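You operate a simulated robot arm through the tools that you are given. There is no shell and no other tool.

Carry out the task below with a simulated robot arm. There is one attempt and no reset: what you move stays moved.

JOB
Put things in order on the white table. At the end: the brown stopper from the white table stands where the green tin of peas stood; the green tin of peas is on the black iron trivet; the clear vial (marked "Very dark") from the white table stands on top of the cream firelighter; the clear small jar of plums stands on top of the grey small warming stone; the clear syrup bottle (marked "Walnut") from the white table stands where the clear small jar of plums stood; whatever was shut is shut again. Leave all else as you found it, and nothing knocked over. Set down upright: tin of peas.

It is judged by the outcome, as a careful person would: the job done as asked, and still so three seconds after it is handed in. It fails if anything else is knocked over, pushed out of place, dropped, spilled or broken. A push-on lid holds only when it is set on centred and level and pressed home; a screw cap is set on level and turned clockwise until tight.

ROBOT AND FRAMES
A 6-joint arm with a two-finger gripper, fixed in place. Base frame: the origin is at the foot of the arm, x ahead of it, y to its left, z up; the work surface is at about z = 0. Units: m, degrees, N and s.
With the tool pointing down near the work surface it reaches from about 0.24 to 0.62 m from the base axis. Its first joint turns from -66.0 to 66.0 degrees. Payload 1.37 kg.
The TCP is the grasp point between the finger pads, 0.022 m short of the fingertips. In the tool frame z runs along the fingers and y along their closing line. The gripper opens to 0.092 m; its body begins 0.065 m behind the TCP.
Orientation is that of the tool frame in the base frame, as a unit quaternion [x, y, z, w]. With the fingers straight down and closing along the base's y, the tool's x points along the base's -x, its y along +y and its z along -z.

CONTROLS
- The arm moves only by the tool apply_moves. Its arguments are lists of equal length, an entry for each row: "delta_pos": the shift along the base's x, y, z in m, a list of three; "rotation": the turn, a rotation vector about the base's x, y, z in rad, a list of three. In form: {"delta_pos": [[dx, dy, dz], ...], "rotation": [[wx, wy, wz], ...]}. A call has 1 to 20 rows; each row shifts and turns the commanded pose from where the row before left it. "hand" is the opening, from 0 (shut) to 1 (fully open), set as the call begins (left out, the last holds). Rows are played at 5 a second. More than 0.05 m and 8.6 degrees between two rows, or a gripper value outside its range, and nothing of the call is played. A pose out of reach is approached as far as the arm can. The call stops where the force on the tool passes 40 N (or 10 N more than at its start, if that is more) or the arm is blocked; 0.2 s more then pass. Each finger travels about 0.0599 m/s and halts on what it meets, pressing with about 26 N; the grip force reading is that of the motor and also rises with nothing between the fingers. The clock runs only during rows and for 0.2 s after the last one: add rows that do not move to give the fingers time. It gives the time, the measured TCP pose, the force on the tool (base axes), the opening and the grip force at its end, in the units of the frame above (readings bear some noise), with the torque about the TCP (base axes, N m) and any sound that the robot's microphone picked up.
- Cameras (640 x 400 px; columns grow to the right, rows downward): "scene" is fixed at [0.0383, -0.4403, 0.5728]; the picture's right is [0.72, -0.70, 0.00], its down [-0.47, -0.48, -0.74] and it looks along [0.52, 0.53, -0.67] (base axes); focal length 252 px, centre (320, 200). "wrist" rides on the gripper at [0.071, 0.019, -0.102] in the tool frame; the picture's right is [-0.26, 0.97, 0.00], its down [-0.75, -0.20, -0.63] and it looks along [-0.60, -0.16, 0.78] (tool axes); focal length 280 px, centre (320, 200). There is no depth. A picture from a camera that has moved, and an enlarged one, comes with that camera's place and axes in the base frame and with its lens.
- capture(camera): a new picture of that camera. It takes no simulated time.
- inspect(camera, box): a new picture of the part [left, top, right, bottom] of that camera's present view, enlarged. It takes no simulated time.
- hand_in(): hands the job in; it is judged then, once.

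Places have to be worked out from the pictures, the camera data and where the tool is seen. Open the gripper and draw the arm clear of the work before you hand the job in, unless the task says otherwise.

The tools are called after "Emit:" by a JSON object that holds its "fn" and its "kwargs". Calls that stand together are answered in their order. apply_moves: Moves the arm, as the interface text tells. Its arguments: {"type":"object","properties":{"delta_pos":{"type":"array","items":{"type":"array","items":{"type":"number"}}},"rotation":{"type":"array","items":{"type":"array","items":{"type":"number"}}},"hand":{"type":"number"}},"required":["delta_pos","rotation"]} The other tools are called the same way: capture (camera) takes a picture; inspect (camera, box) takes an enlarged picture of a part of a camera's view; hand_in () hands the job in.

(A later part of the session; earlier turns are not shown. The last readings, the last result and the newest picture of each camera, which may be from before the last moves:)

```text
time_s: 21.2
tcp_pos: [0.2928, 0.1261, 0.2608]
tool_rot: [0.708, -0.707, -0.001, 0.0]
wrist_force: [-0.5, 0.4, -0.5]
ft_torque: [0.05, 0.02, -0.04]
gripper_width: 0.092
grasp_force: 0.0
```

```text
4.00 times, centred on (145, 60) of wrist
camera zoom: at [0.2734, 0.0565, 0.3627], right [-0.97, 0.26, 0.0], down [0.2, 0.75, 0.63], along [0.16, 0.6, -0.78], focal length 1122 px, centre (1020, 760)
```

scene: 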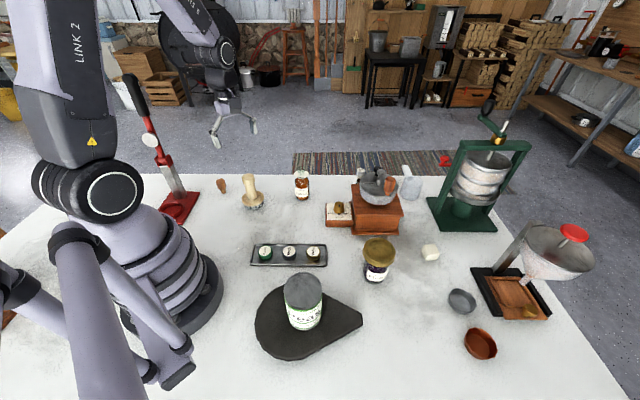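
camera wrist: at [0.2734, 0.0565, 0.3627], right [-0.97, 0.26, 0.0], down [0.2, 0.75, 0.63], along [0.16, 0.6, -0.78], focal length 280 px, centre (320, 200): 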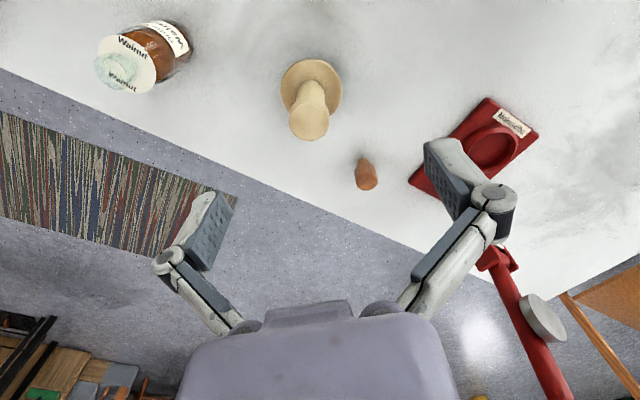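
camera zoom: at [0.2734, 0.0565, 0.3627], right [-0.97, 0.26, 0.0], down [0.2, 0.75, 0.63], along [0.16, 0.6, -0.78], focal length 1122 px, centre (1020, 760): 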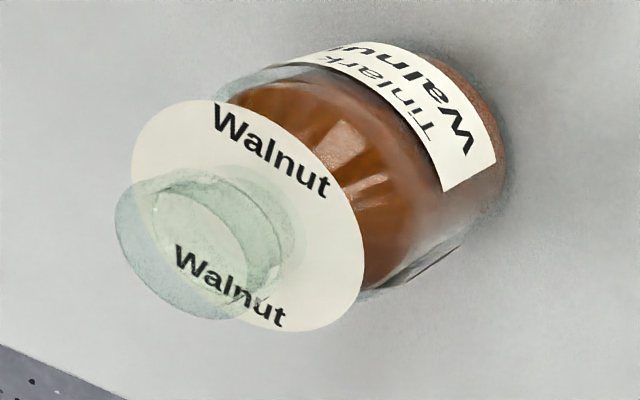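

Stopper measured at about (0.268, 0.286), ~0.048 tall with a head 0.031 across. I'll move above it, part-open hand, and descend partway to check alignment.

Emit:
{"fn": "apply_moves", "kwargs": {"delta_pos": [[-0.0062, 0.04, -0.01], [-0.0062, 0.04, -0.01], [-0.0062, 0.04, -0.01], [-0.0062, 0.04, -0.01], [0, 0, -0.03], [0, 0, -0.03], [0, 0, -0.03], [0, 0, -0.03], [0, 0, 0]], "rotation": [[0, 0, 0], [0, 0, 0], [0, 0, 0], [0, 0, 0], [0, 0, 0], [0, 0, 0], [0, 0, 0], [0, 0, 0], [0, 0, 0]], "hand": 0.65}}

Emit:
{"fn": "capture", "kwargs": {"camera": "wrist"}}

Emit:
{"fn": "inspect", "kwargs": {"camera": "scene", "box": [120, 80, 290, 230]}}

```text
time_s: 23.2
tcp_pos: [0.2668, 0.2874, 0.0998]
tool_rot: [-0.707, 0.707, 0.0, 0.0]
wrist_force: [0.9, 0.7, -0.1]
ft_torque: [0.01, 0.04, -0.01]
gripper_width: 0.0597
grasp_force: 0.0
```

```text
taken
camera wrist: at [0.2479, 0.2177, 0.2017], right [-0.96, 0.26, 0.0], down [0.2, 0.75, 0.63], along [0.16, 0.6, -0.78], focal length 280 px, centre (320, 200)
```

wrist: 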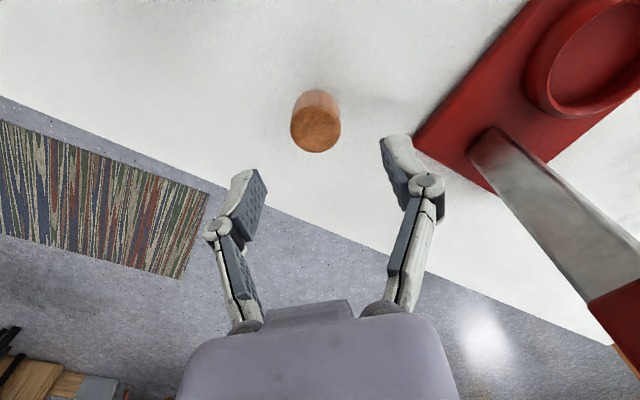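

```text
2.67 times, centred on (205, 155) of scene
camera zoom: at [0.0383, -0.4403, 0.5728], right [0.72, -0.7, 0.0], down [-0.47, -0.48, -0.74], along [0.52, 0.53, -0.67], focal length 671 px, centre (627, 320)
```

zoom: 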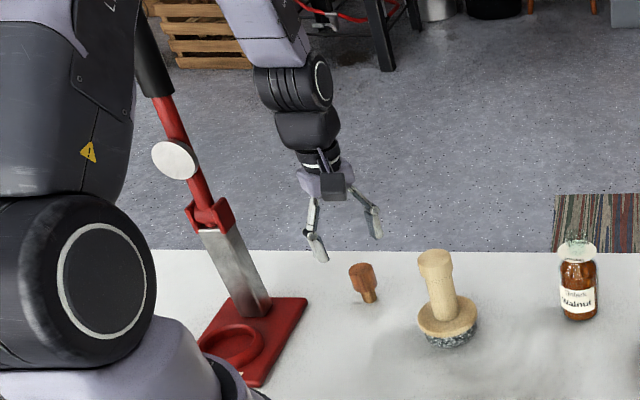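

Aligned to within 2 mm: stopper at (0.268, 0.2855). I'll fine-tune, descend to the head and close.

Emit:
{"fn": "apply_moves", "kwargs": {"delta_pos": [[0.0013, -0.0015, -0.02], [0, 0, -0.02], [0, 0, -0.014], [0, 0, -0.009], [0, 0, 0]], "rotation": [[0, 0, 0], [0, 0, 0], [0, 0, 0], [0, 0, 0], [0, 0, 0]]}}

Emit:
{"fn": "capture", "kwargs": {"camera": "wrist"}}

Emit:
{"fn": "inspect", "kwargs": {"camera": "scene", "box": [180, 130, 290, 220]}}

```text
time_s: 24.4
tcp_pos: [0.2692, 0.2857, 0.0379]
tool_rot: [-0.707, 0.707, 0.0, 0.0]
wrist_force: [-0.1, 0.1, 0.0]
ft_torque: [0.02, -0.03, 0.0]
gripper_width: 0.0599
grasp_force: 0.1
```

```text
taken
camera wrist: at [0.2494, 0.2162, 0.1402], right [-0.96, 0.26, 0.0], down [0.2, 0.75, 0.63], along [0.16, 0.6, -0.78], focal length 280 px, centre (320, 200)
```

wrist: 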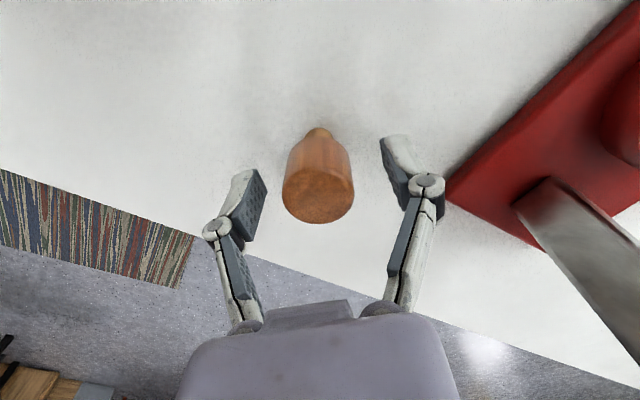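

```text
4.44 times, centred on (235, 175) of scene
camera zoom: at [0.0383, -0.4403, 0.5728], right [0.72, -0.7, 0.0], down [-0.47, -0.48, -0.74], along [0.52, 0.53, -0.67], focal length 1118 px, centre (698, 311)
```

zoom: 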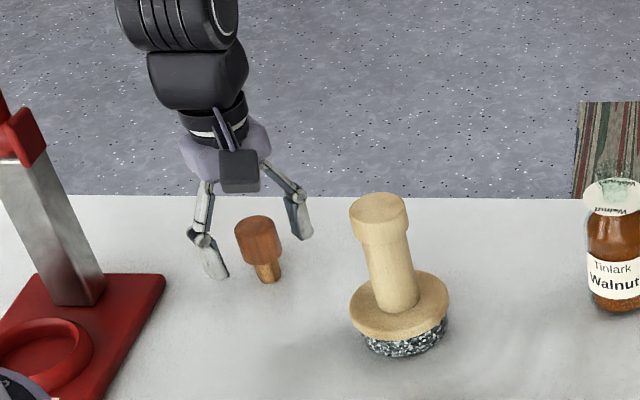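

The head sits centred between the pads. Closing on the stopper and lifting a little.

Emit:
{"fn": "apply_moves", "kwargs": {"delta_pos": [[0, 0, 0], [0, 0, 0], [0, 0, 0], [0, 0, 0]], "rotation": [[0, 0, 0], [0, 0, 0], [0, 0, 0], [0, 0, 0]], "hand": 0.0}}

Emit:
{"fn": "apply_moves", "kwargs": {"delta_pos": [[0, 0, 0.005], [0, 0, 0.015], [0, 0, 0.03], [0, 0, 0]], "rotation": [[0, 0, 0], [0, 0, 0], [0, 0, 0], [0, 0, 0]]}}

Emit:
{"fn": "capture", "kwargs": {"camera": "wrist"}}

Emit:
{"fn": "inspect", "kwargs": {"camera": "scene", "box": [180, 110, 290, 220]}}

```text
time_s: 25.4
tcp_pos: [0.2687, 0.2852, 0.0382]
tool_rot: [-0.707, 0.707, 0.0, 0.0]
wrist_force: [-0.1, -1.0, 1.0]
ft_torque: [0.02, -0.03, 0.02]
gripper_width: 0.0262
grasp_force: 25.5
```

```text
time_s: 26.4
tcp_pos: [0.2658, 0.2833, 0.0888]
tool_rot: [0.708, -0.707, 0.0, -0.001]
wrist_force: [-0.1, 0.4, 0.0]
ft_torque: [-0.04, -0.04, 0.01]
gripper_width: 0.0263
grasp_force: 25.7
```

```text
taken
camera wrist: at [0.247, 0.2147, 0.1905], right [-0.96, 0.26, 0.0], down [0.2, 0.75, 0.62], along [0.16, 0.6, -0.78], focal length 280 px, centre (320, 200)
```

wrist: 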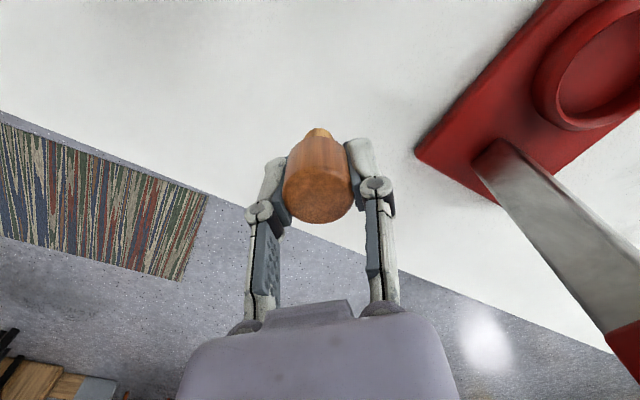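

```text
3.64 times, centred on (235, 165) of scene
camera zoom: at [0.0383, -0.4403, 0.5728], right [0.72, -0.7, 0.0], down [-0.47, -0.48, -0.74], along [0.52, 0.53, -0.67], focal length 914 px, centre (629, 327)
```

zoom: 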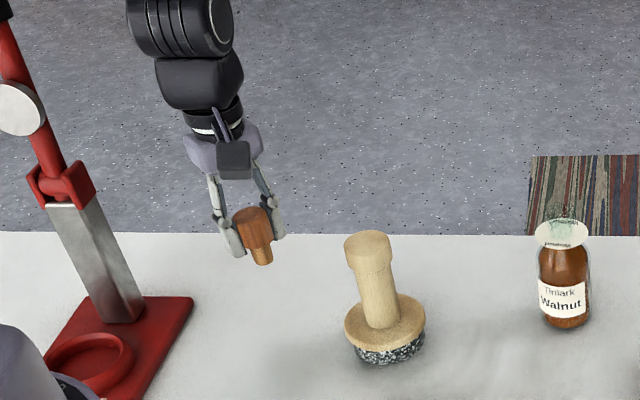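

The stopper is held firmly (0.026 m) and upright. I'll raise it, carry it over to the tin's former place around (0.323, -0.422), turning the tool back on the way.

Emit:
{"fn": "apply_moves", "kwargs": {"delta_pos": [[0, 0, 0.04], [0, 0, 0.04], [0, 0, 0.04], [0.0038, -0.047, 0.01], [0.0038, -0.047, 0], [0.0038, -0.047, 0], [0.0038, -0.047, 0], [0.0038, -0.047, 0], [0.0038, -0.047, 0], [0.0038, -0.047, 0], [0.0038, -0.047, 0], [0.0038, -0.047, 0], [0.0038, -0.047, 0], [0.0038, -0.047, 0], [0.0038, -0.047, 0], [0.0038, -0.047, 0], [0.0038, -0.047, 0], [0.0038, -0.047, 0], [0, 0, 0]], "rotation": [[0, 0, 0], [0, 0, 0], [0, 0, 0], [0, 0, 0], [0, 0, -0.1428], [0, 0, -0.1428], [0, 0, -0.1428], [0, 0, -0.1428], [0, 0, -0.1428], [0, 0, -0.1428], [0, 0, -0.1428], [0, 0, -0.1428], [0, 0, -0.1428], [0, 0, -0.1428], [0, 0, -0.1428], [0, 0, 0], [0, 0, 0], [0, 0, 0], [0, 0, 0]]}}

Emit:
{"fn": "capture", "kwargs": {"camera": "wrist"}}

Emit:
{"fn": "capture", "kwargs": {"camera": "scene"}}

```text
time_s: 30.4
tcp_pos: [0.3283, -0.4186, 0.2188]
tool_rot: [0.001, 1.0, 0.001, 0.001]
wrist_force: [0.4, 0.1, 0.0]
ft_torque: [-0.02, 0.02, -0.01]
gripper_width: 0.0265
grasp_force: 25.9
```

```text
taken
camera wrist: at [0.2576, -0.3988, 0.3201], right [0.26, 0.96, 0.0], down [0.75, -0.2, 0.62], along [0.6, -0.16, -0.78], focal length 280 px, centre (320, 200)
```

wrist: 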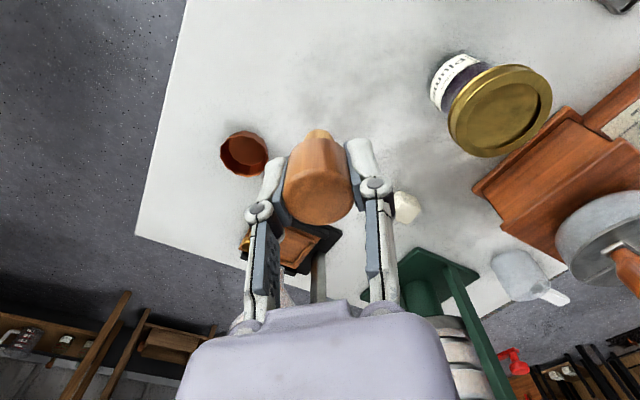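

```text
taken
```

scene: 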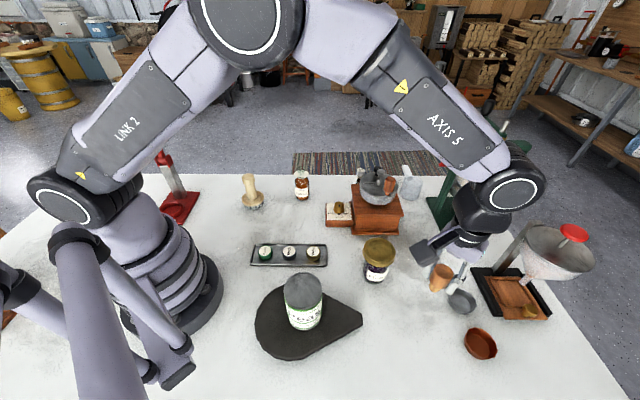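

Now over the spot; I'll correct by a few mm and lower to just above the table.

Emit:
{"fn": "apply_moves", "kwargs": {"delta_pos": [[-0.005, -0.0037, 0], [0, 0, -0.04], [0, 0, -0.04], [0, 0, -0.04], [0, 0, -0.03], [0, 0, -0.02], [0, 0, 0]], "rotation": [[0, 0, 0], [0, 0, 0], [0, 0, 0], [0, 0, 0], [0, 0, 0], [0, 0, 0], [0, 0, 0]]}}

Emit:
{"fn": "inspect", "kwargs": {"camera": "scene", "box": [350, 230, 500, 370]}}

```text
time_s: 32.0
tcp_pos: [0.3211, -0.4207, 0.0519]
tool_rot: [0.0, 1.0, 0.001, 0.0]
wrist_force: [-0.5, 0.0, -0.2]
ft_torque: [0.01, -0.02, 0.02]
gripper_width: 0.0263
grasp_force: 26.0
```

```text
2.86 times, centred on (425, 300) of scene
camera zoom: at [0.0383, -0.4403, 0.5728], right [0.72, -0.7, 0.0], down [-0.47, -0.48, -0.74], along [0.52, 0.53, -0.67], focal length 718 px, centre (20, -86)
```

zoom: 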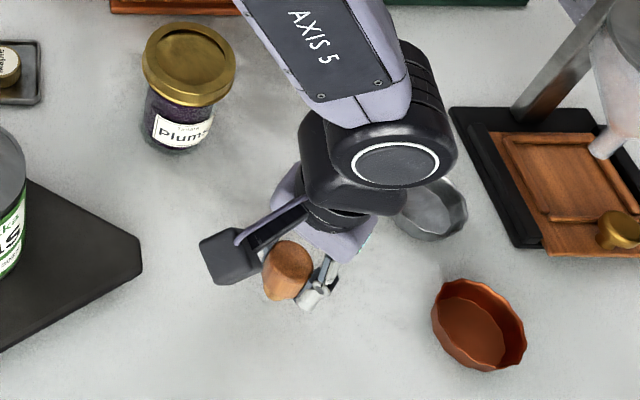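

Bottom of the stopper should now be about 14 mm above the table. Lowering slowly in small steps.

Emit:
{"fn": "apply_moves", "kwargs": {"delta_pos": [[0.0005, -0.0005, -0.006], [0, 0, -0.004], [0, 0, -0.002], [0, 0, 0]], "rotation": [[0, 0, 0], [0, 0, 0], [0, 0, 0], [0, 0, 0]]}}

Emit:
{"fn": "apply_moves", "kwargs": {"delta_pos": [[0, 0, -0.001], [0, 0, -0.0005], [0, 0, 0]], "rotation": [[0, 0, 0], [0, 0, 0], [0, 0, 0]]}}

```text
time_s: 33.0
tcp_pos: [0.3202, -0.4216, 0.039]
tool_rot: [0.0, 1.0, 0.0, 0.0]
wrist_force: [-0.1, -0.3, -0.2]
ft_torque: [0.02, -0.01, 0.0]
gripper_width: 0.0262
grasp_force: 26.0
```

```text
time_s: 33.8
tcp_pos: [0.3213, -0.4234, 0.037]
tool_rot: [0.0, 1.0, -0.001, 0.001]
wrist_force: [-2.6, 1.8, 16.2]
ft_torque: [0.05, 0.16, -0.02]
gripper_width: 0.0266
grasp_force: 26.0
```

Contact made (+16 N). Easing up slightly, then opening the fingers and checking.

Emit:
{"fn": "apply_moves", "kwargs": {"delta_pos": [[0, 0, 0.0008], [0, 0, 0]], "rotation": [[0, 0, 0], [0, 0, 0]]}}

Emit:
{"fn": "apply_moves", "kwargs": {"delta_pos": [[0, 0, 0], [0, 0, 0], [0, 0, 0]], "rotation": [[0, 0, 0], [0, 0, 0], [0, 0, 0]], "hand": 0.65}}

Emit:
{"fn": "capture", "kwargs": {"camera": "wrist"}}

```text
time_s: 34.4
tcp_pos: [0.3226, -0.4238, 0.036]
tool_rot: [0.0, 1.0, -0.001, 0.001]
wrist_force: [-1.2, -0.4, 15.0]
ft_torque: [-0.03, 0.08, 0.01]
gripper_width: 0.0266
grasp_force: 26.4
```

```text
time_s: 35.2
tcp_pos: [0.3208, -0.4227, 0.0355]
tool_rot: [0.0, 1.0, 0.0, -0.001]
wrist_force: [-0.4, 0.6, 0.2]
ft_torque: [0.01, -0.01, 0.01]
gripper_width: 0.0596
grasp_force: 0.0
```

```text
taken
camera wrist: at [0.2502, -0.4029, 0.1381], right [0.26, 0.97, 0.0], down [0.75, -0.2, 0.62], along [0.6, -0.16, -0.78], focal length 280 px, centre (320, 200)
```

wrist: 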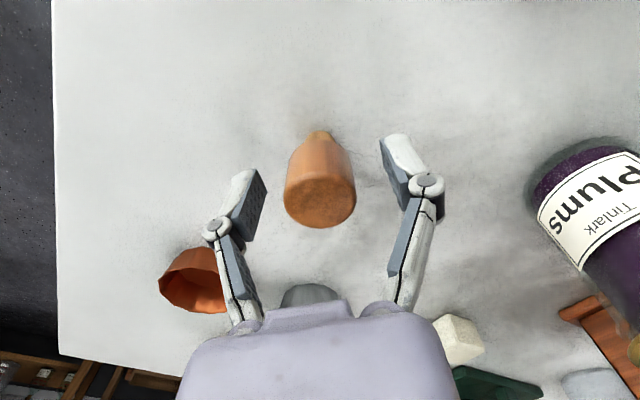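

The stopper stands free between the open fingers. Rising straight up.

Emit:
{"fn": "apply_moves", "kwargs": {"delta_pos": [[0, 0, 0.02], [0, 0, 0.03], [0, 0, 0.04], [0, 0, 0.04], [0, 0, 0.04], [0, 0, 0]], "rotation": [[0, 0, 0], [0, 0, 0], [0, 0, 0], [0, 0, 0], [0, 0, 0], [0, 0, 0]]}}

Emit:
{"fn": "capture", "kwargs": {"camera": "wrist"}}

Emit:
{"fn": "capture", "kwargs": {"camera": "scene"}}

```text
time_s: 36.6
tcp_pos: [0.323, -0.4269, 0.2052]
tool_rot: [0.0, 1.0, 0.0, 0.0]
wrist_force: [0.7, -0.1, -0.3]
ft_torque: [0.02, -0.03, 0.0]
gripper_width: 0.0598
grasp_force: 0.2
```

```text
taken
camera wrist: at [0.2518, -0.4054, 0.3067], right [0.26, 0.97, 0.0], down [0.75, -0.2, 0.63], along [0.6, -0.16, -0.78], focal length 280 px, centre (320, 200)
```

wrist: 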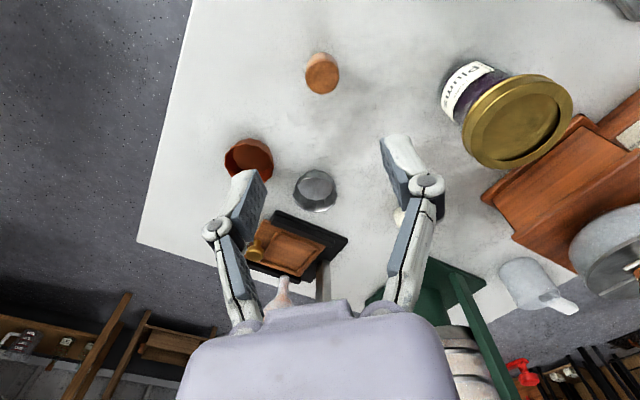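

```text
taken
```

scene: 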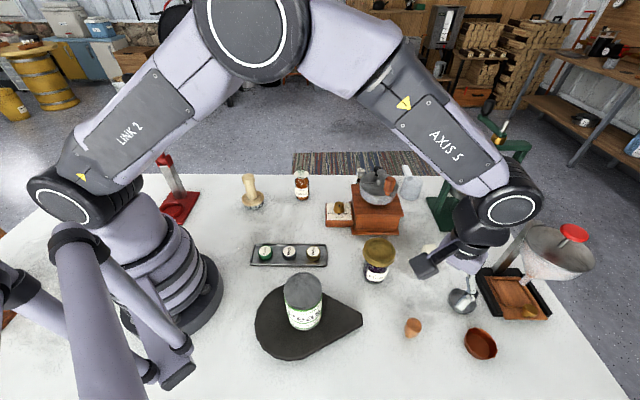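

The stopper now stands at the tin's former spot. Next I'll investigate the wooden stamp/grey stone: I move above the stamp, at about (0.309, 0.152), for a close look.

Emit:
{"fn": "apply_moves", "kwargs": {"delta_pos": [[0, 0.02, 0.04], [-0.002, 0.048, 0.01], [-0.002, 0.048, 0], [-0.002, 0.048, 0], [-0.002, 0.048, 0], [-0.002, 0.048, 0], [-0.002, 0.048, 0], [-0.002, 0.048, 0], [-0.002, 0.048, 0], [-0.002, 0.048, 0], [-0.02, 0.044, 0], [-0.03, 0.02, 0], [0, 0, 0]], "rotation": [[0, 0, 0], [0, 0, 0], [0, 0, 0], [0, 0, 0], [0, 0, 0], [0, 0, 0], [0, 0, 0], [0, 0, 0], [0, 0, 0], [0, 0, 0], [0, 0, 0], [0, 0, 0], [0, 0, 0]]}}

Emit:
{"fn": "capture", "kwargs": {"camera": "wrist"}}

Emit:
{"fn": "inspect", "kwargs": {"camera": "scene", "box": [380, 240, 520, 370]}}

```text
time_s: 39.4
tcp_pos: [0.2512, 0.0965, 0.2566]
tool_rot: [0.0, 1.0, 0.0, 0.0]
wrist_force: [0.0, -0.8, 0.1]
ft_torque: [0.02, 0.02, 0.03]
gripper_width: 0.0599
grasp_force: 0.1
```

```text
taken
camera wrist: at [0.1817, 0.1169, 0.3583], right [0.26, 0.96, 0.0], down [0.75, -0.2, 0.63], along [0.6, -0.16, -0.78], focal length 280 px, centre (320, 200)
```

wrist: 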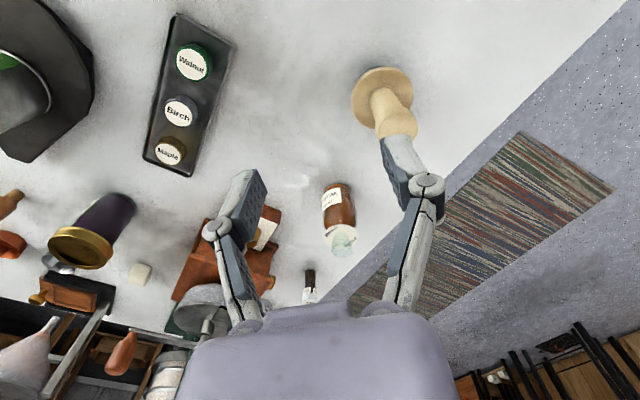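

```text
3.08 times, centred on (450, 305) of scene
camera zoom: at [0.0383, -0.4402, 0.5728], right [0.72, -0.7, 0.0], down [-0.47, -0.48, -0.74], along [0.52, 0.53, -0.67], focal length 774 px, centre (-80, -123)
```

zoom: 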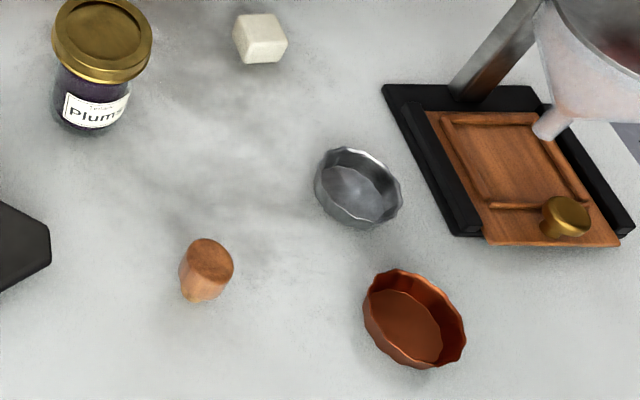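

Moving directly above the stamp's knob to align, keeping the fingertips above it.

Emit:
{"fn": "apply_moves", "kwargs": {"delta_pos": [[0.0193, 0.0185, -0.015], [0.0193, 0.0185, -0.02], [0.0192, 0.0185, -0.022], [0, 0, 0]], "rotation": [[0, 0, 0], [0, 0, 0], [0, 0, 0], [0, 0, 0]]}}

Emit:
{"fn": "capture", "kwargs": {"camera": "wrist"}}

Emit:
{"fn": "inspect", "kwargs": {"camera": "scene", "box": [200, 110, 310, 220]}}

```text
time_s: 40.4
tcp_pos: [0.3111, 0.1477, 0.1984]
tool_rot: [0.0, 1.0, -0.001, 0.0]
wrist_force: [-0.6, -0.7, -0.3]
ft_torque: [-0.04, -0.01, -0.04]
gripper_width: 0.0598
grasp_force: 0.0
```

```text
taken
camera wrist: at [0.2406, 0.1685, 0.3], right [0.26, 0.96, 0.0], down [0.75, -0.2, 0.63], along [0.6, -0.16, -0.78], focal length 280 px, centre (320, 200)
```

wrist: 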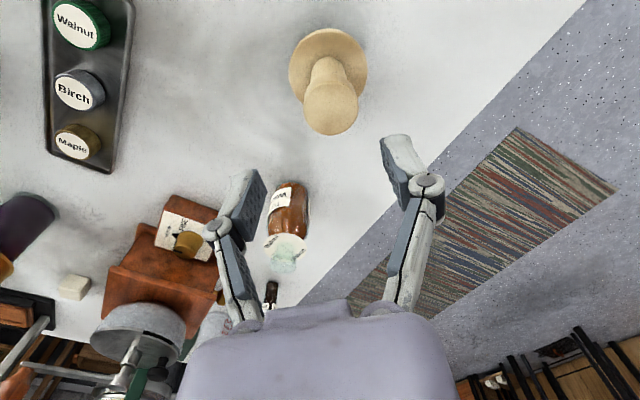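

```text
3.64 times, centred on (255, 165) of scene
camera zoom: at [0.0383, -0.4402, 0.5728], right [0.72, -0.7, 0.0], down [-0.47, -0.48, -0.74], along [0.52, 0.53, -0.67], focal length 914 px, centre (556, 327)
```

zoom: 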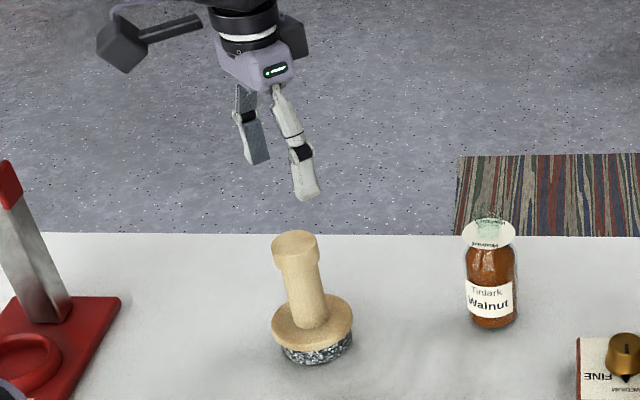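

Triangulating both wrist views: knob top at about (0.311, 0.157, 0.111). I'll centre and lower to grip the knob.

Emit:
{"fn": "apply_moves", "kwargs": {"delta_pos": [[0, 0.0098, 0], [0, 0, -0.04], [0, 0, -0.035], [0, 0, -0.024], [0, 0, 0]], "rotation": [[0, 0, 0], [0, 0, 0], [0, 0, 0], [0, 0, 0], [0, 0, 0]]}}

Emit:
{"fn": "capture", "kwargs": {"camera": "wrist"}}

Emit:
{"fn": "inspect", "kwargs": {"camera": "scene", "box": [200, 130, 310, 220]}}

```text
time_s: 41.6
tcp_pos: [0.3118, 0.1563, 0.0972]
tool_rot: [0.0, 1.0, 0.0, -0.001]
wrist_force: [0.7, -0.3, 0.1]
ft_torque: [0.02, 0.02, 0.01]
gripper_width: 0.0598
grasp_force: 0.1
```

```text
taken
camera wrist: at [0.2412, 0.1773, 0.2005], right [0.26, 0.97, 0.0], down [0.75, -0.2, 0.63], along [0.6, -0.16, -0.78], focal length 280 px, centre (320, 200)
```

wrist: 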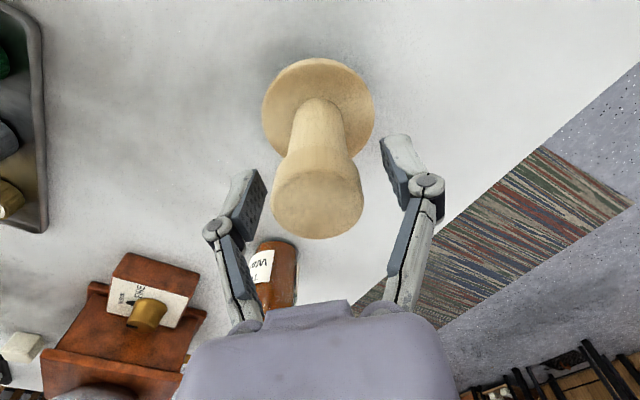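

```text
4.44 times, centred on (255, 175) of scene
camera zoom: at [0.0383, -0.4403, 0.5728], right [0.72, -0.7, 0.0], down [-0.47, -0.48, -0.74], along [0.52, 0.53, -0.67], focal length 1118 px, centre (609, 311)
```

zoom: 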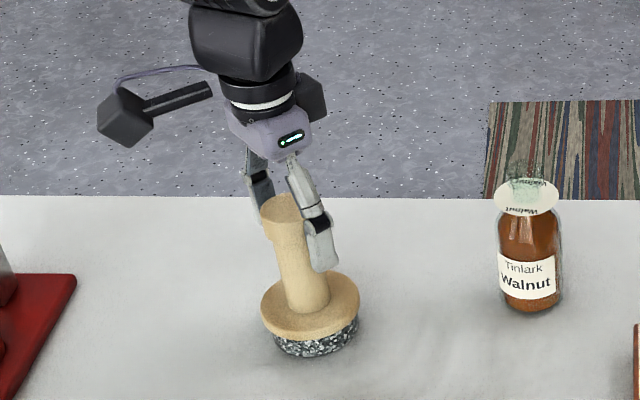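

The knob is centred between the pads. I'll close and lift 1.5 cm slowly to see whether the stone stays behind.

Emit:
{"fn": "apply_moves", "kwargs": {"delta_pos": [[0, 0, 0], [0, 0, 0], [0, 0, 0], [0, 0, 0]], "rotation": [[0, 0, 0], [0, 0, 0], [0, 0, 0], [0, 0, 0]], "hand": 0.0}}

Emit:
{"fn": "apply_moves", "kwargs": {"delta_pos": [[0, 0, 0.003], [0, 0, 0.005], [0, 0, 0.007], [0, 0, 0]], "rotation": [[0, 0, 0], [0, 0, 0], [0, 0, 0], [0, 0, 0]]}}

Emit:
{"fn": "inspect", "kwargs": {"camera": "scene", "box": [225, 160, 285, 220]}}

Emit:
{"fn": "capture", "kwargs": {"camera": "wrist"}}

```text
time_s: 42.6
tcp_pos: [0.3128, 0.156, 0.0988]
tool_rot: [0.0, 1.0, 0.0, -0.001]
wrist_force: [0.7, -1.6, 0.8]
ft_torque: [-0.04, 0.03, 0.0]
gripper_width: 0.0363
grasp_force: 25.5
```

```text
time_s: 43.6
tcp_pos: [0.3114, 0.158, 0.1152]
tool_rot: [0.0, 1.0, 0.0, -0.001]
wrist_force: [0.2, -0.7, -2.0]
ft_torque: [0.0, 0.01, 0.01]
gripper_width: 0.036
grasp_force: 26.1
```

```text
6.67 times, centred on (255, 190) of scene
camera zoom: at [0.0383, -0.4403, 0.5728], right [0.72, -0.7, 0.0], down [-0.47, -0.48, -0.74], along [0.52, 0.53, -0.67], focal length 1676 px, centre (753, 267)
```

zoom: 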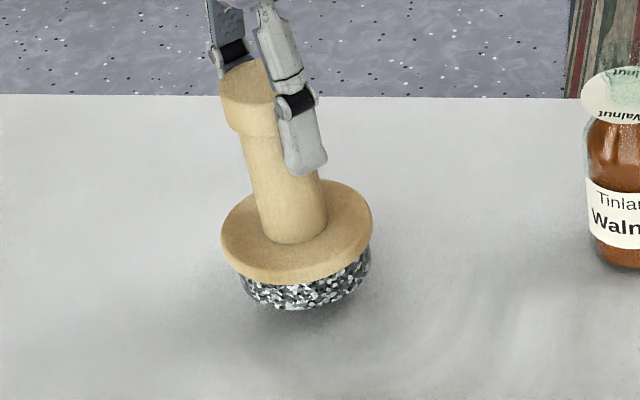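

```text
taken
camera wrist: at [0.2406, 0.178, 0.217], right [0.26, 0.97, 0.0], down [0.75, -0.2, 0.63], along [0.6, -0.16, -0.78], focal length 280 px, centre (320, 200)
```

wrist: 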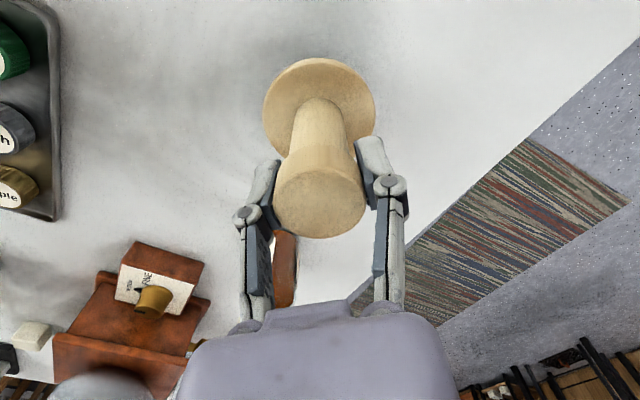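

The speckled base came up together with the wooden handle, so this is one piece (or stuck together), not a stone with something resting on it. I'll raise it a bit more to see its underside before setting it back exactly.

Emit:
{"fn": "apply_moves", "kwargs": {"delta_pos": [[0, 0, 0.04], [0, 0, 0.04], [0, 0, 0.04], [0, 0, 0.04], [0, 0, 0]], "rotation": [[0, 0, 0], [0, 0, 0], [0, 0, 0], [0, 0, 0], [0, 0, 0]]}}

Emit:
{"fn": "inspect", "kwargs": {"camera": "scene", "box": [200, 80, 300, 220]}}

Emit:
{"fn": "capture", "kwargs": {"camera": "scene"}}

Emit:
{"fn": "capture", "kwargs": {"camera": "wrist"}}

```text
time_s: 44.8
tcp_pos: [0.3091, 0.155, 0.2738]
tool_rot: [0.001, 1.0, -0.001, 0.0]
wrist_force: [0.1, 0.2, -3.1]
ft_torque: [0.03, -0.04, -0.01]
gripper_width: 0.0363
grasp_force: 26.1
```

```text
2.86 times, centred on (250, 150) of scene
camera zoom: at [0.0383, -0.4403, 0.5728], right [0.72, -0.7, 0.0], down [-0.47, -0.48, -0.74], along [0.52, 0.53, -0.67], focal length 718 px, centre (520, 343)
```

zoom: 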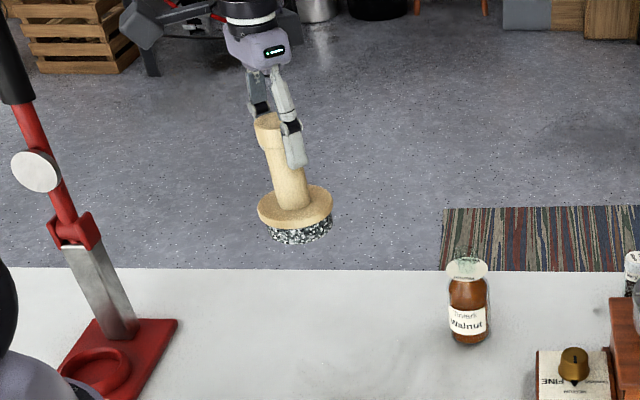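

```text
taken
```

scene: 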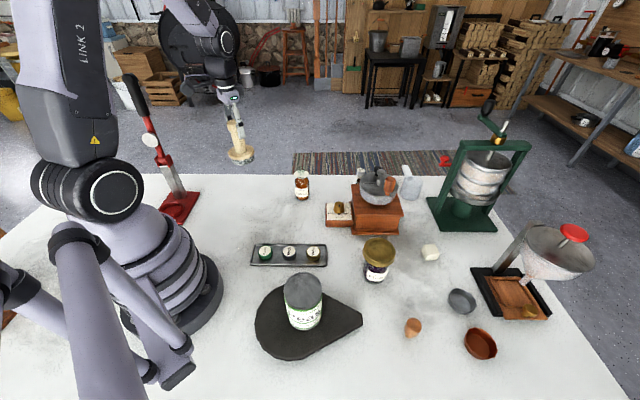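

```text
taken
camera wrist: at [0.2395, 0.1755, 0.3762], right [0.26, 0.97, 0.0], down [0.75, -0.2, 0.62], along [0.6, -0.16, -0.78], focal length 280 px, centre (320, 200)
```

wrist: 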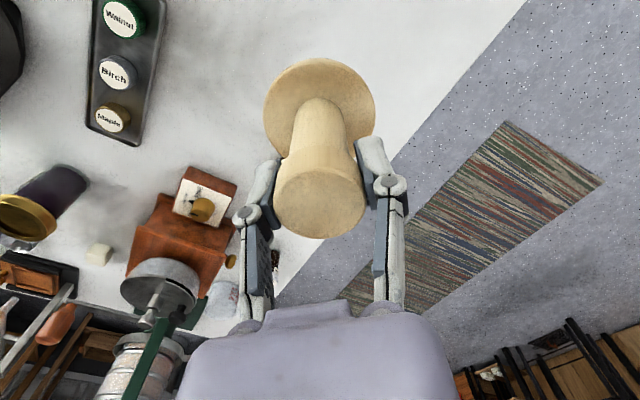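

It is one solid piece, with nothing beneath it on the table. I'll set it back exactly where it was.

Emit:
{"fn": "apply_moves", "kwargs": {"delta_pos": [[0, 0, -0.04], [0, 0, -0.04], [0, 0, -0.04], [0, 0, -0.035], [0, 0, -0.012], [0, 0, 0], [0, 0, 0]], "rotation": [[0, 0, 0], [0, 0, 0], [0, 0, 0], [0, 0, 0], [0, 0, 0], [0, 0, 0], [0, 0, 0]]}}

Emit:
{"fn": "inspect", "kwargs": {"camera": "scene", "box": [225, 160, 285, 220]}}

```text
time_s: 46.4
tcp_pos: [0.3104, 0.1553, 0.1064]
tool_rot: [0.0, 1.0, 0.001, 0.0]
wrist_force: [-0.4, 0.0, -1.9]
ft_torque: [-0.02, 0.04, -0.03]
gripper_width: 0.0363
grasp_force: 25.7
```

```text
6.67 times, centred on (255, 190) of scene
camera zoom: at [0.0383, -0.4402, 0.5728], right [0.72, -0.7, 0.0], down [-0.47, -0.48, -0.74], along [0.52, 0.53, -0.67], focal length 1676 px, centre (753, 267)
```

zoom: 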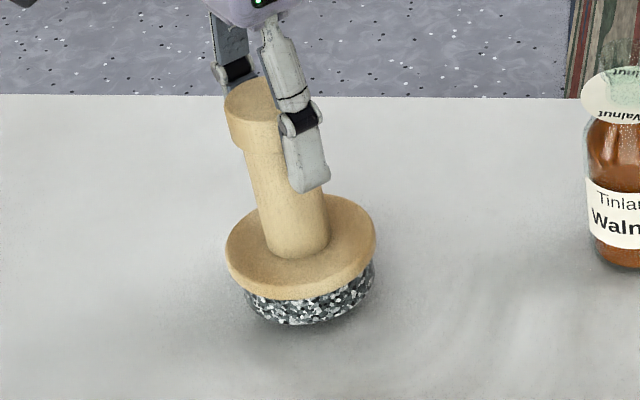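

About 7 mm remain. Lowering in small steps to touch-down.

Emit:
{"fn": "apply_moves", "kwargs": {"delta_pos": [[0, 0, -0.003], [0, 0, -0.002], [0, 0, -0.001], [0, 0, 0]], "rotation": [[0, 0, 0], [0, 0, 0], [0, 0, 0], [0, 0, 0]]}}

Emit:
{"fn": "apply_moves", "kwargs": {"delta_pos": [[0, 0, -0.001], [0, 0, -0.0005], [0, 0, 0]], "rotation": [[0, 0, 0], [0, 0, 0], [0, 0, 0]]}}

```text
time_s: 47.4
tcp_pos: [0.3098, 0.156, 0.1015]
tool_rot: [0.0, 1.0, 0.001, 0.0]
wrist_force: [0.6, -0.6, -3.3]
ft_torque: [0.02, -0.01, 0.01]
gripper_width: 0.0363
grasp_force: 25.4
```

```text
time_s: 48.2
tcp_pos: [0.3109, 0.157, 0.0993]
tool_rot: [0.0, 1.0, 0.001, 0.0]
wrist_force: [0.7, 1.0, -3.0]
ft_torque: [-0.02, 0.01, 0.02]
gripper_width: 0.0365
grasp_force: 25.6
```

Still hanging freely (-3 N). A little lower.

Emit:
{"fn": "apply_moves", "kwargs": {"delta_pos": [[0, 0, -0.001], [0, 0, 0]], "rotation": [[0, 0, 0], [0, 0, 0]]}}

Emit:
{"fn": "apply_moves", "kwargs": {"delta_pos": [[0, 0, -0.001], [0, 0, 0]], "rotation": [[0, 0, 0], [0, 0, 0]]}}

```text
time_s: 48.8
tcp_pos: [0.3106, 0.1572, 0.0995]
tool_rot: [0.0, 1.0, 0.0, 0.001]
wrist_force: [-1.0, 0.3, -2.8]
ft_torque: [-0.03, -0.02, -0.01]
gripper_width: 0.0363
grasp_force: 26.5
```

```text
time_s: 49.4
tcp_pos: [0.3107, 0.1581, 0.0986]
tool_rot: [0.0, 1.0, 0.0, 0.0]
wrist_force: [-1.3, -3.3, 7.0]
ft_torque: [-0.05, 0.13, 0.04]
gripper_width: 0.0362
grasp_force: 26.1
```

Touch-down (+7 N). Releasing it and rising straight up.

Emit:
{"fn": "apply_moves", "kwargs": {"delta_pos": [[0, 0, 0], [0, 0, 0], [0, 0, 0]], "rotation": [[0, 0, 0], [0, 0, 0], [0, 0, 0]], "hand": 0.65}}

Emit:
{"fn": "apply_moves", "kwargs": {"delta_pos": [[0, 0, 0.02], [0, 0, 0.04], [0, 0, 0.04], [0, 0, 0.04], [0, 0, 0.04], [0, 0, 0]], "rotation": [[0, 0, 0], [0, 0, 0], [0, 0, 0], [0, 0, 0], [0, 0, 0], [0, 0, 0]]}}

Emit:
{"fn": "capture", "kwargs": {"camera": "scene"}}

Emit:
{"fn": "inspect", "kwargs": {"camera": "scene", "box": [235, 165, 275, 215]}}

```text
time_s: 50.2
tcp_pos: [0.31, 0.1565, 0.0988]
tool_rot: [-0.001, 1.0, -0.001, 0.0]
wrist_force: [-1.3, -0.1, 0.1]
ft_torque: [0.02, 0.0, -0.01]
gripper_width: 0.0597
grasp_force: 0.1
```

```text
time_s: 51.6
tcp_pos: [0.3123, 0.158, 0.279]
tool_rot: [-0.001, 1.0, -0.001, 0.0]
wrist_force: [-0.2, -0.1, -0.1]
ft_torque: [-0.01, -0.02, -0.02]
gripper_width: 0.0599
grasp_force: 0.0
```

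```text
taken
```

scene: 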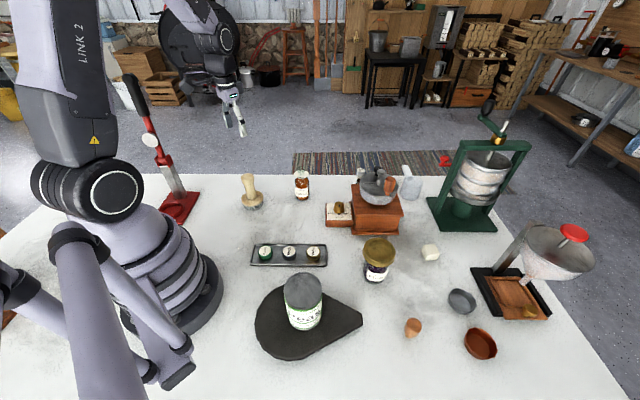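

```text
8.00 times, centred on (255, 190) of scene
camera zoom: at [0.0383, -0.4403, 0.5728], right [0.72, -0.7, 0.0], down [-0.47, -0.48, -0.74], along [0.52, 0.53, -0.67], focal length 2012 px, centre (840, 280)
```

zoom: 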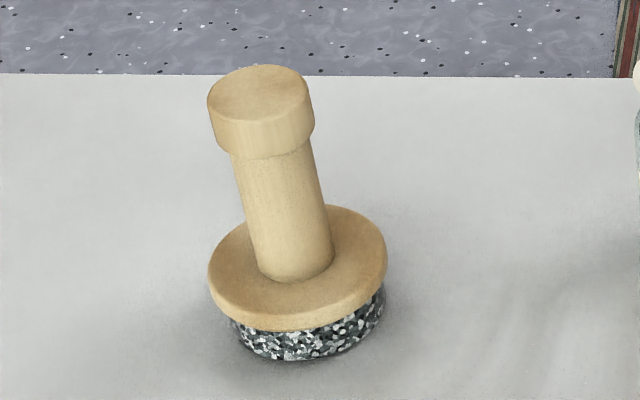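

The stamp is back in place (within ~1–2 mm). I still need to find the grey warming stone, so I'll survey the parts of the table that the scene camera can't see, starting by turning the camera to look leftward/behind.

Emit:
{"fn": "apply_moves", "kwargs": {"delta_pos": [[0, -0.03, 0.02], [0, -0.03, 0.02], [0, -0.03, 0.02], [0, -0.02, 0.01], [0, 0, 0], [0, 0, 0], [0, 0, 0], [0, 0, 0], [0, 0, 0], [0, 0, 0], [0, 0, 0], [0, 0, 0], [0, 0, 0], [0, 0, 0], [0, 0, 0]], "rotation": [[0, 0, 0.1428], [0, 0, 0.1428], [0, 0, 0.1428], [0, 0, 0.1428], [0, 0, 0.1428], [0, 0, 0.1428], [0, 0, 0.1428], [0, 0, 0.1428], [0, 0, 0.1428], [0, 0, 0.1428], [0, 0, 0.1428], [0, 0, 0.1428], [0, 0, 0.1428], [0, 0, 0.1428], [0, 0, 0]]}}

Emit:
{"fn": "capture", "kwargs": {"camera": "wrist"}}

```text
time_s: 54.8
tcp_pos: [0.3102, 0.0477, 0.3483]
tool_rot: [0.841, -0.541, 0.0, 0.0]
wrist_force: [0.7, 0.9, -0.2]
ft_torque: [0.03, 0.01, -0.04]
gripper_width: 0.0598
grasp_force: 0.1
```

```text
taken
camera wrist: at [0.3225, -0.0239, 0.4497], right [-0.99, -0.16, 0.0], down [-0.13, 0.77, 0.63], along [-0.1, 0.62, -0.78], focal length 280 px, centre (320, 200)
```

wrist: 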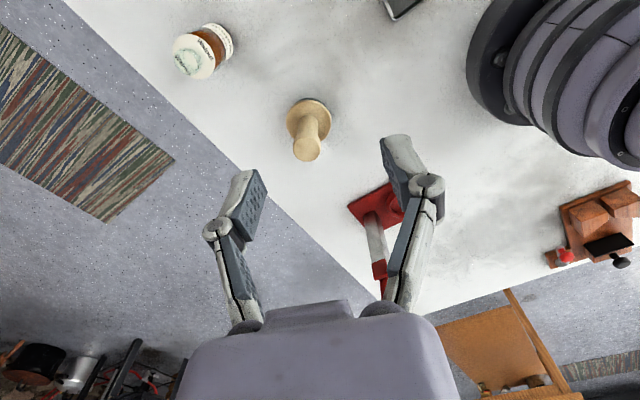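

Another wooden device is at the back-left. Let me zoom on it and look around for a grey stone.

Emit:
{"fn": "inspect", "kwargs": {"camera": "wrist", "box": [480, 120, 640, 300]}}

Emit:
{"fn": "inspect", "kwargs": {"camera": "wrist", "box": [320, 0, 480, 120]}}

Emit:
{"fn": "apply_moves", "kwargs": {"delta_pos": [[0, 0, 0.01], [0, 0, 0.01], [0, 0, 0.01], [0, 0, 0.01], [0, 0, 0], [0, 0, 0], [0, 0, 0], [0, 0, 0]], "rotation": [[0, 0, 0.1428], [0, 0, 0.1428], [0, 0, 0.1428], [0, 0, 0.1428], [0, 0, 0.1428], [0, 0, 0.1428], [0, 0, 0.1428], [0, 0, 0]]}}

Emit:
{"fn": "capture", "kwargs": {"camera": "wrist"}}

```text
2.22 times, centred on (560, 210) of wrist
camera zoom: at [0.3225, -0.0239, 0.4497], right [-0.99, -0.16, 0.0], down [-0.13, 0.77, 0.63], along [-0.1, 0.62, -0.78], focal length 623 px, centre (-213, 178)
```

zoom: 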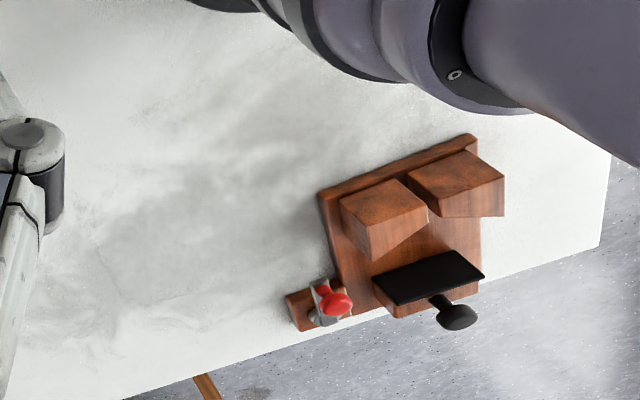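

```text
3.33 times, centred on (400, 60) of wrist
camera zoom: at [0.3225, -0.0239, 0.4497], right [-0.99, -0.16, 0.0], down [-0.13, 0.77, 0.63], along [-0.1, 0.62, -0.78], focal length 935 px, centre (53, 667)
```

zoom: 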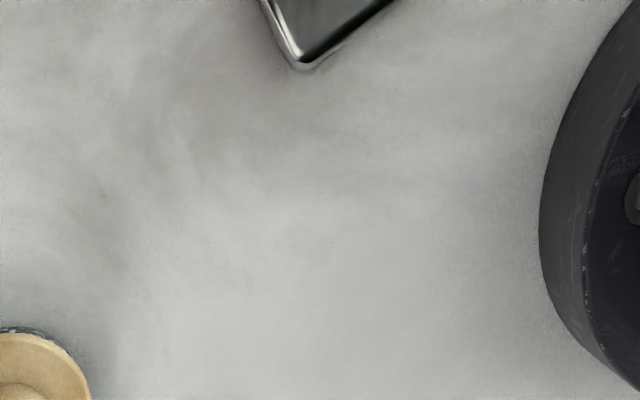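

```text
time_s: 56.6
tcp_pos: [0.3104, 0.0475, 0.3888]
tool_rot: [0.998, -0.07, 0.0, 0.0]
wrist_force: [-0.7, -0.3, -0.4]
ft_torque: [0.0, 0.01, 0.0]
gripper_width: 0.0597
grasp_force: 0.0
```

```text
taken
camera wrist: at [0.3785, 0.0198, 0.49], right [-0.4, -0.92, 0.0], down [-0.72, 0.31, 0.63], along [-0.57, 0.25, -0.78], focal length 280 px, centre (320, 200)
```

wrist: 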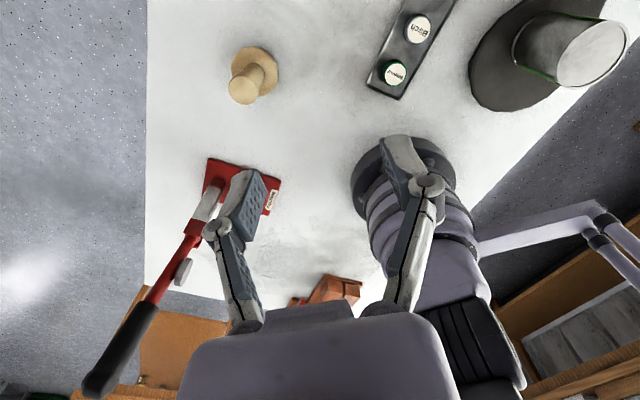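

Nothing there either. I'll turn back and survey the right and far side around the press and funnel.

Emit:
{"fn": "apply_moves", "kwargs": {"delta_pos": [[0.01, -0.02, 0], [0.01, -0.02, 0], [0.01, -0.02, 0], [0.01, -0.02, 0], [0.01, -0.02, 0], [0.01, -0.02, 0], [0.01, -0.02, 0], [0.01, -0.02, 0], [0.0, -0.02, 0], [0, -0.02, 0], [0, 0, 0], [0, 0, 0], [0, 0, 0], [0, 0, 0], [0, 0, 0], [0, 0, 0], [0, 0, 0], [0, 0, 0], [0, 0, 0], [0, 0, 0]], "rotation": [[0, 0, -0.148], [0, 0, -0.148], [0, 0, -0.148], [0, 0, -0.148], [0, 0, -0.148], [0, 0, -0.148], [0, 0, -0.148], [0, 0, -0.148], [0, 0, -0.148], [0, 0, -0.148], [0, 0, -0.148], [0, 0, -0.148], [0, 0, -0.148], [0, 0, -0.148], [0, 0, -0.148], [0, 0, -0.148], [0, 0, -0.148], [0, 0, -0.148], [0, 0, -0.148], [0, 0, -0.148]]}}

Emit:
{"fn": "capture", "kwargs": {"camera": "wrist"}}

```text
time_s: 60.8
tcp_pos: [0.3918, -0.1511, 0.3889]
tool_rot: [-0.018, 1.0, 0.0, 0.0]
wrist_force: [0.8, 0.1, 0.2]
ft_torque: [0.03, 0.01, 0.03]
gripper_width: 0.0599
grasp_force: 0.0
```

```text
taken
camera wrist: at [0.3192, -0.1345, 0.4907], right [0.23, 0.97, 0.0], down [0.76, -0.18, 0.63], along [0.61, -0.14, -0.78], focal length 280 px, centre (320, 200)
```

wrist: 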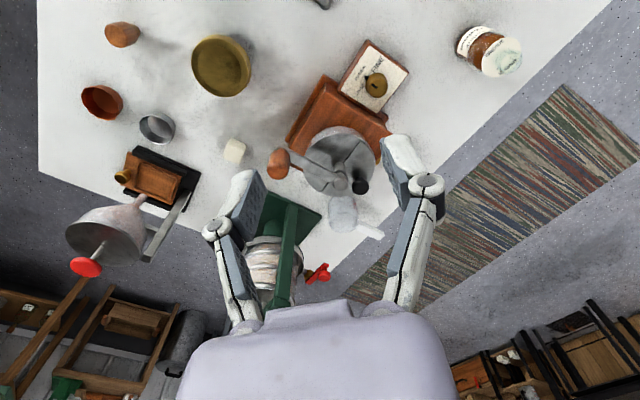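

Still no obvious stone. I'll zoom carefully into each quadrant of this view.

Emit:
{"fn": "inspect", "kwargs": {"camera": "wrist", "box": [230, 100, 420, 300]}}

Emit:
{"fn": "inspect", "kwargs": {"camera": "wrist", "box": [60, 70, 260, 280]}}

Emit:
{"fn": "inspect", "kwargs": {"camera": "scene", "box": [440, 240, 500, 300]}}

Emit:
{"fn": "inspect", "kwargs": {"camera": "scene", "box": [240, 230, 340, 290]}}

Emit:
{"fn": "inspect", "kwargs": {"camera": "scene", "box": [410, 160, 470, 220]}}

```text
2.00 times, centred on (325, 200) of wrist
camera zoom: at [0.3192, -0.1345, 0.4907], right [0.23, 0.97, 0.0], down [0.76, -0.18, 0.63], along [0.61, -0.14, -0.78], focal length 561 px, centre (310, 200)
```

zoom: 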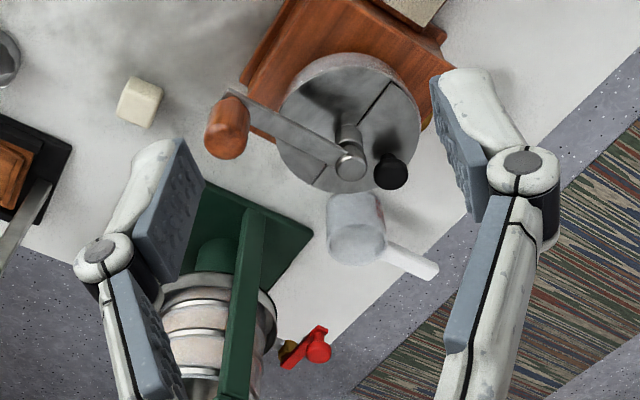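

```text
1.90 times, centred on (160, 175) of wrist
camera zoom: at [0.3192, -0.1345, 0.4907], right [0.23, 0.97, 0.0], down [0.76, -0.18, 0.63], along [0.61, -0.14, -0.78], focal length 534 px, centre (625, 248)
```

zoom: 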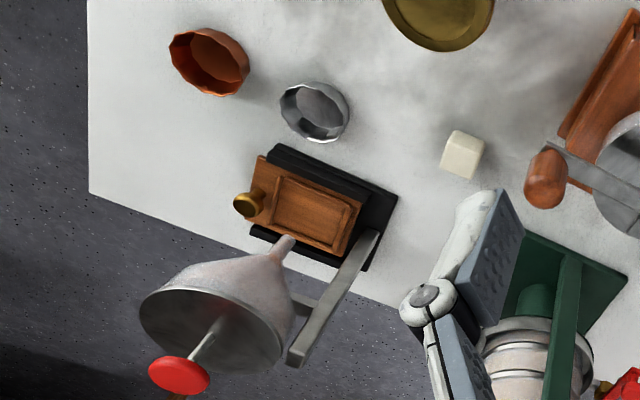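

```text
6.67 times, centred on (470, 270) of scene
camera zoom: at [0.0383, -0.4403, 0.5728], right [0.72, -0.7, 0.0], down [-0.47, -0.48, -0.74], along [0.52, 0.53, -0.67], focal length 1676 px, centre (-680, -267)
```

zoom: 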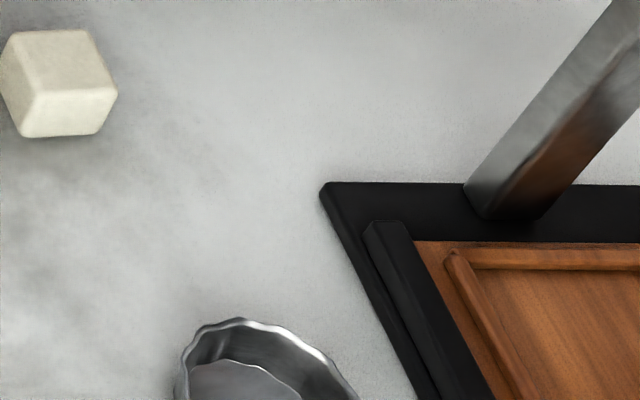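

```text
6.40 times, centred on (290, 260) of scene
camera zoom: at [0.0383, -0.4403, 0.5728], right [0.72, -0.7, 0.0], down [-0.47, -0.48, -0.74], along [0.52, 0.53, -0.67], focal length 1609 px, centre (512, -184)
```

zoom: 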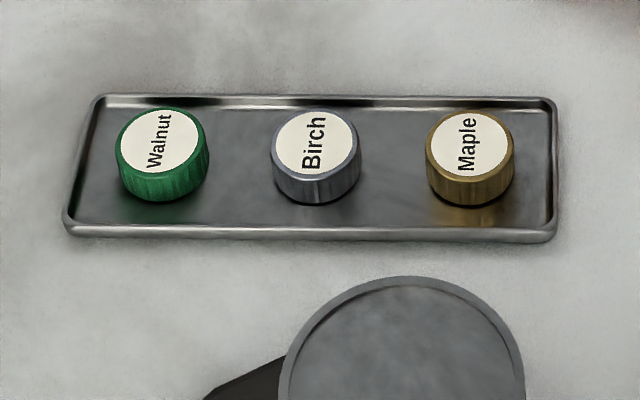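

```text
6.67 times, centred on (440, 190) of scene
camera zoom: at [0.0383, -0.4403, 0.5728], right [0.72, -0.7, 0.0], down [-0.47, -0.48, -0.74], along [0.52, 0.53, -0.67], focal length 1676 px, centre (-480, 267)
```

zoom: 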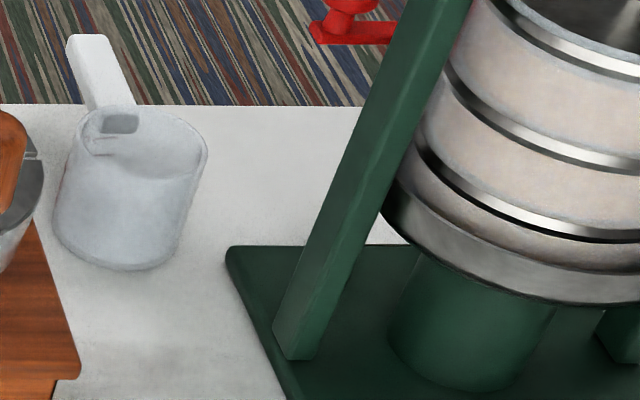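

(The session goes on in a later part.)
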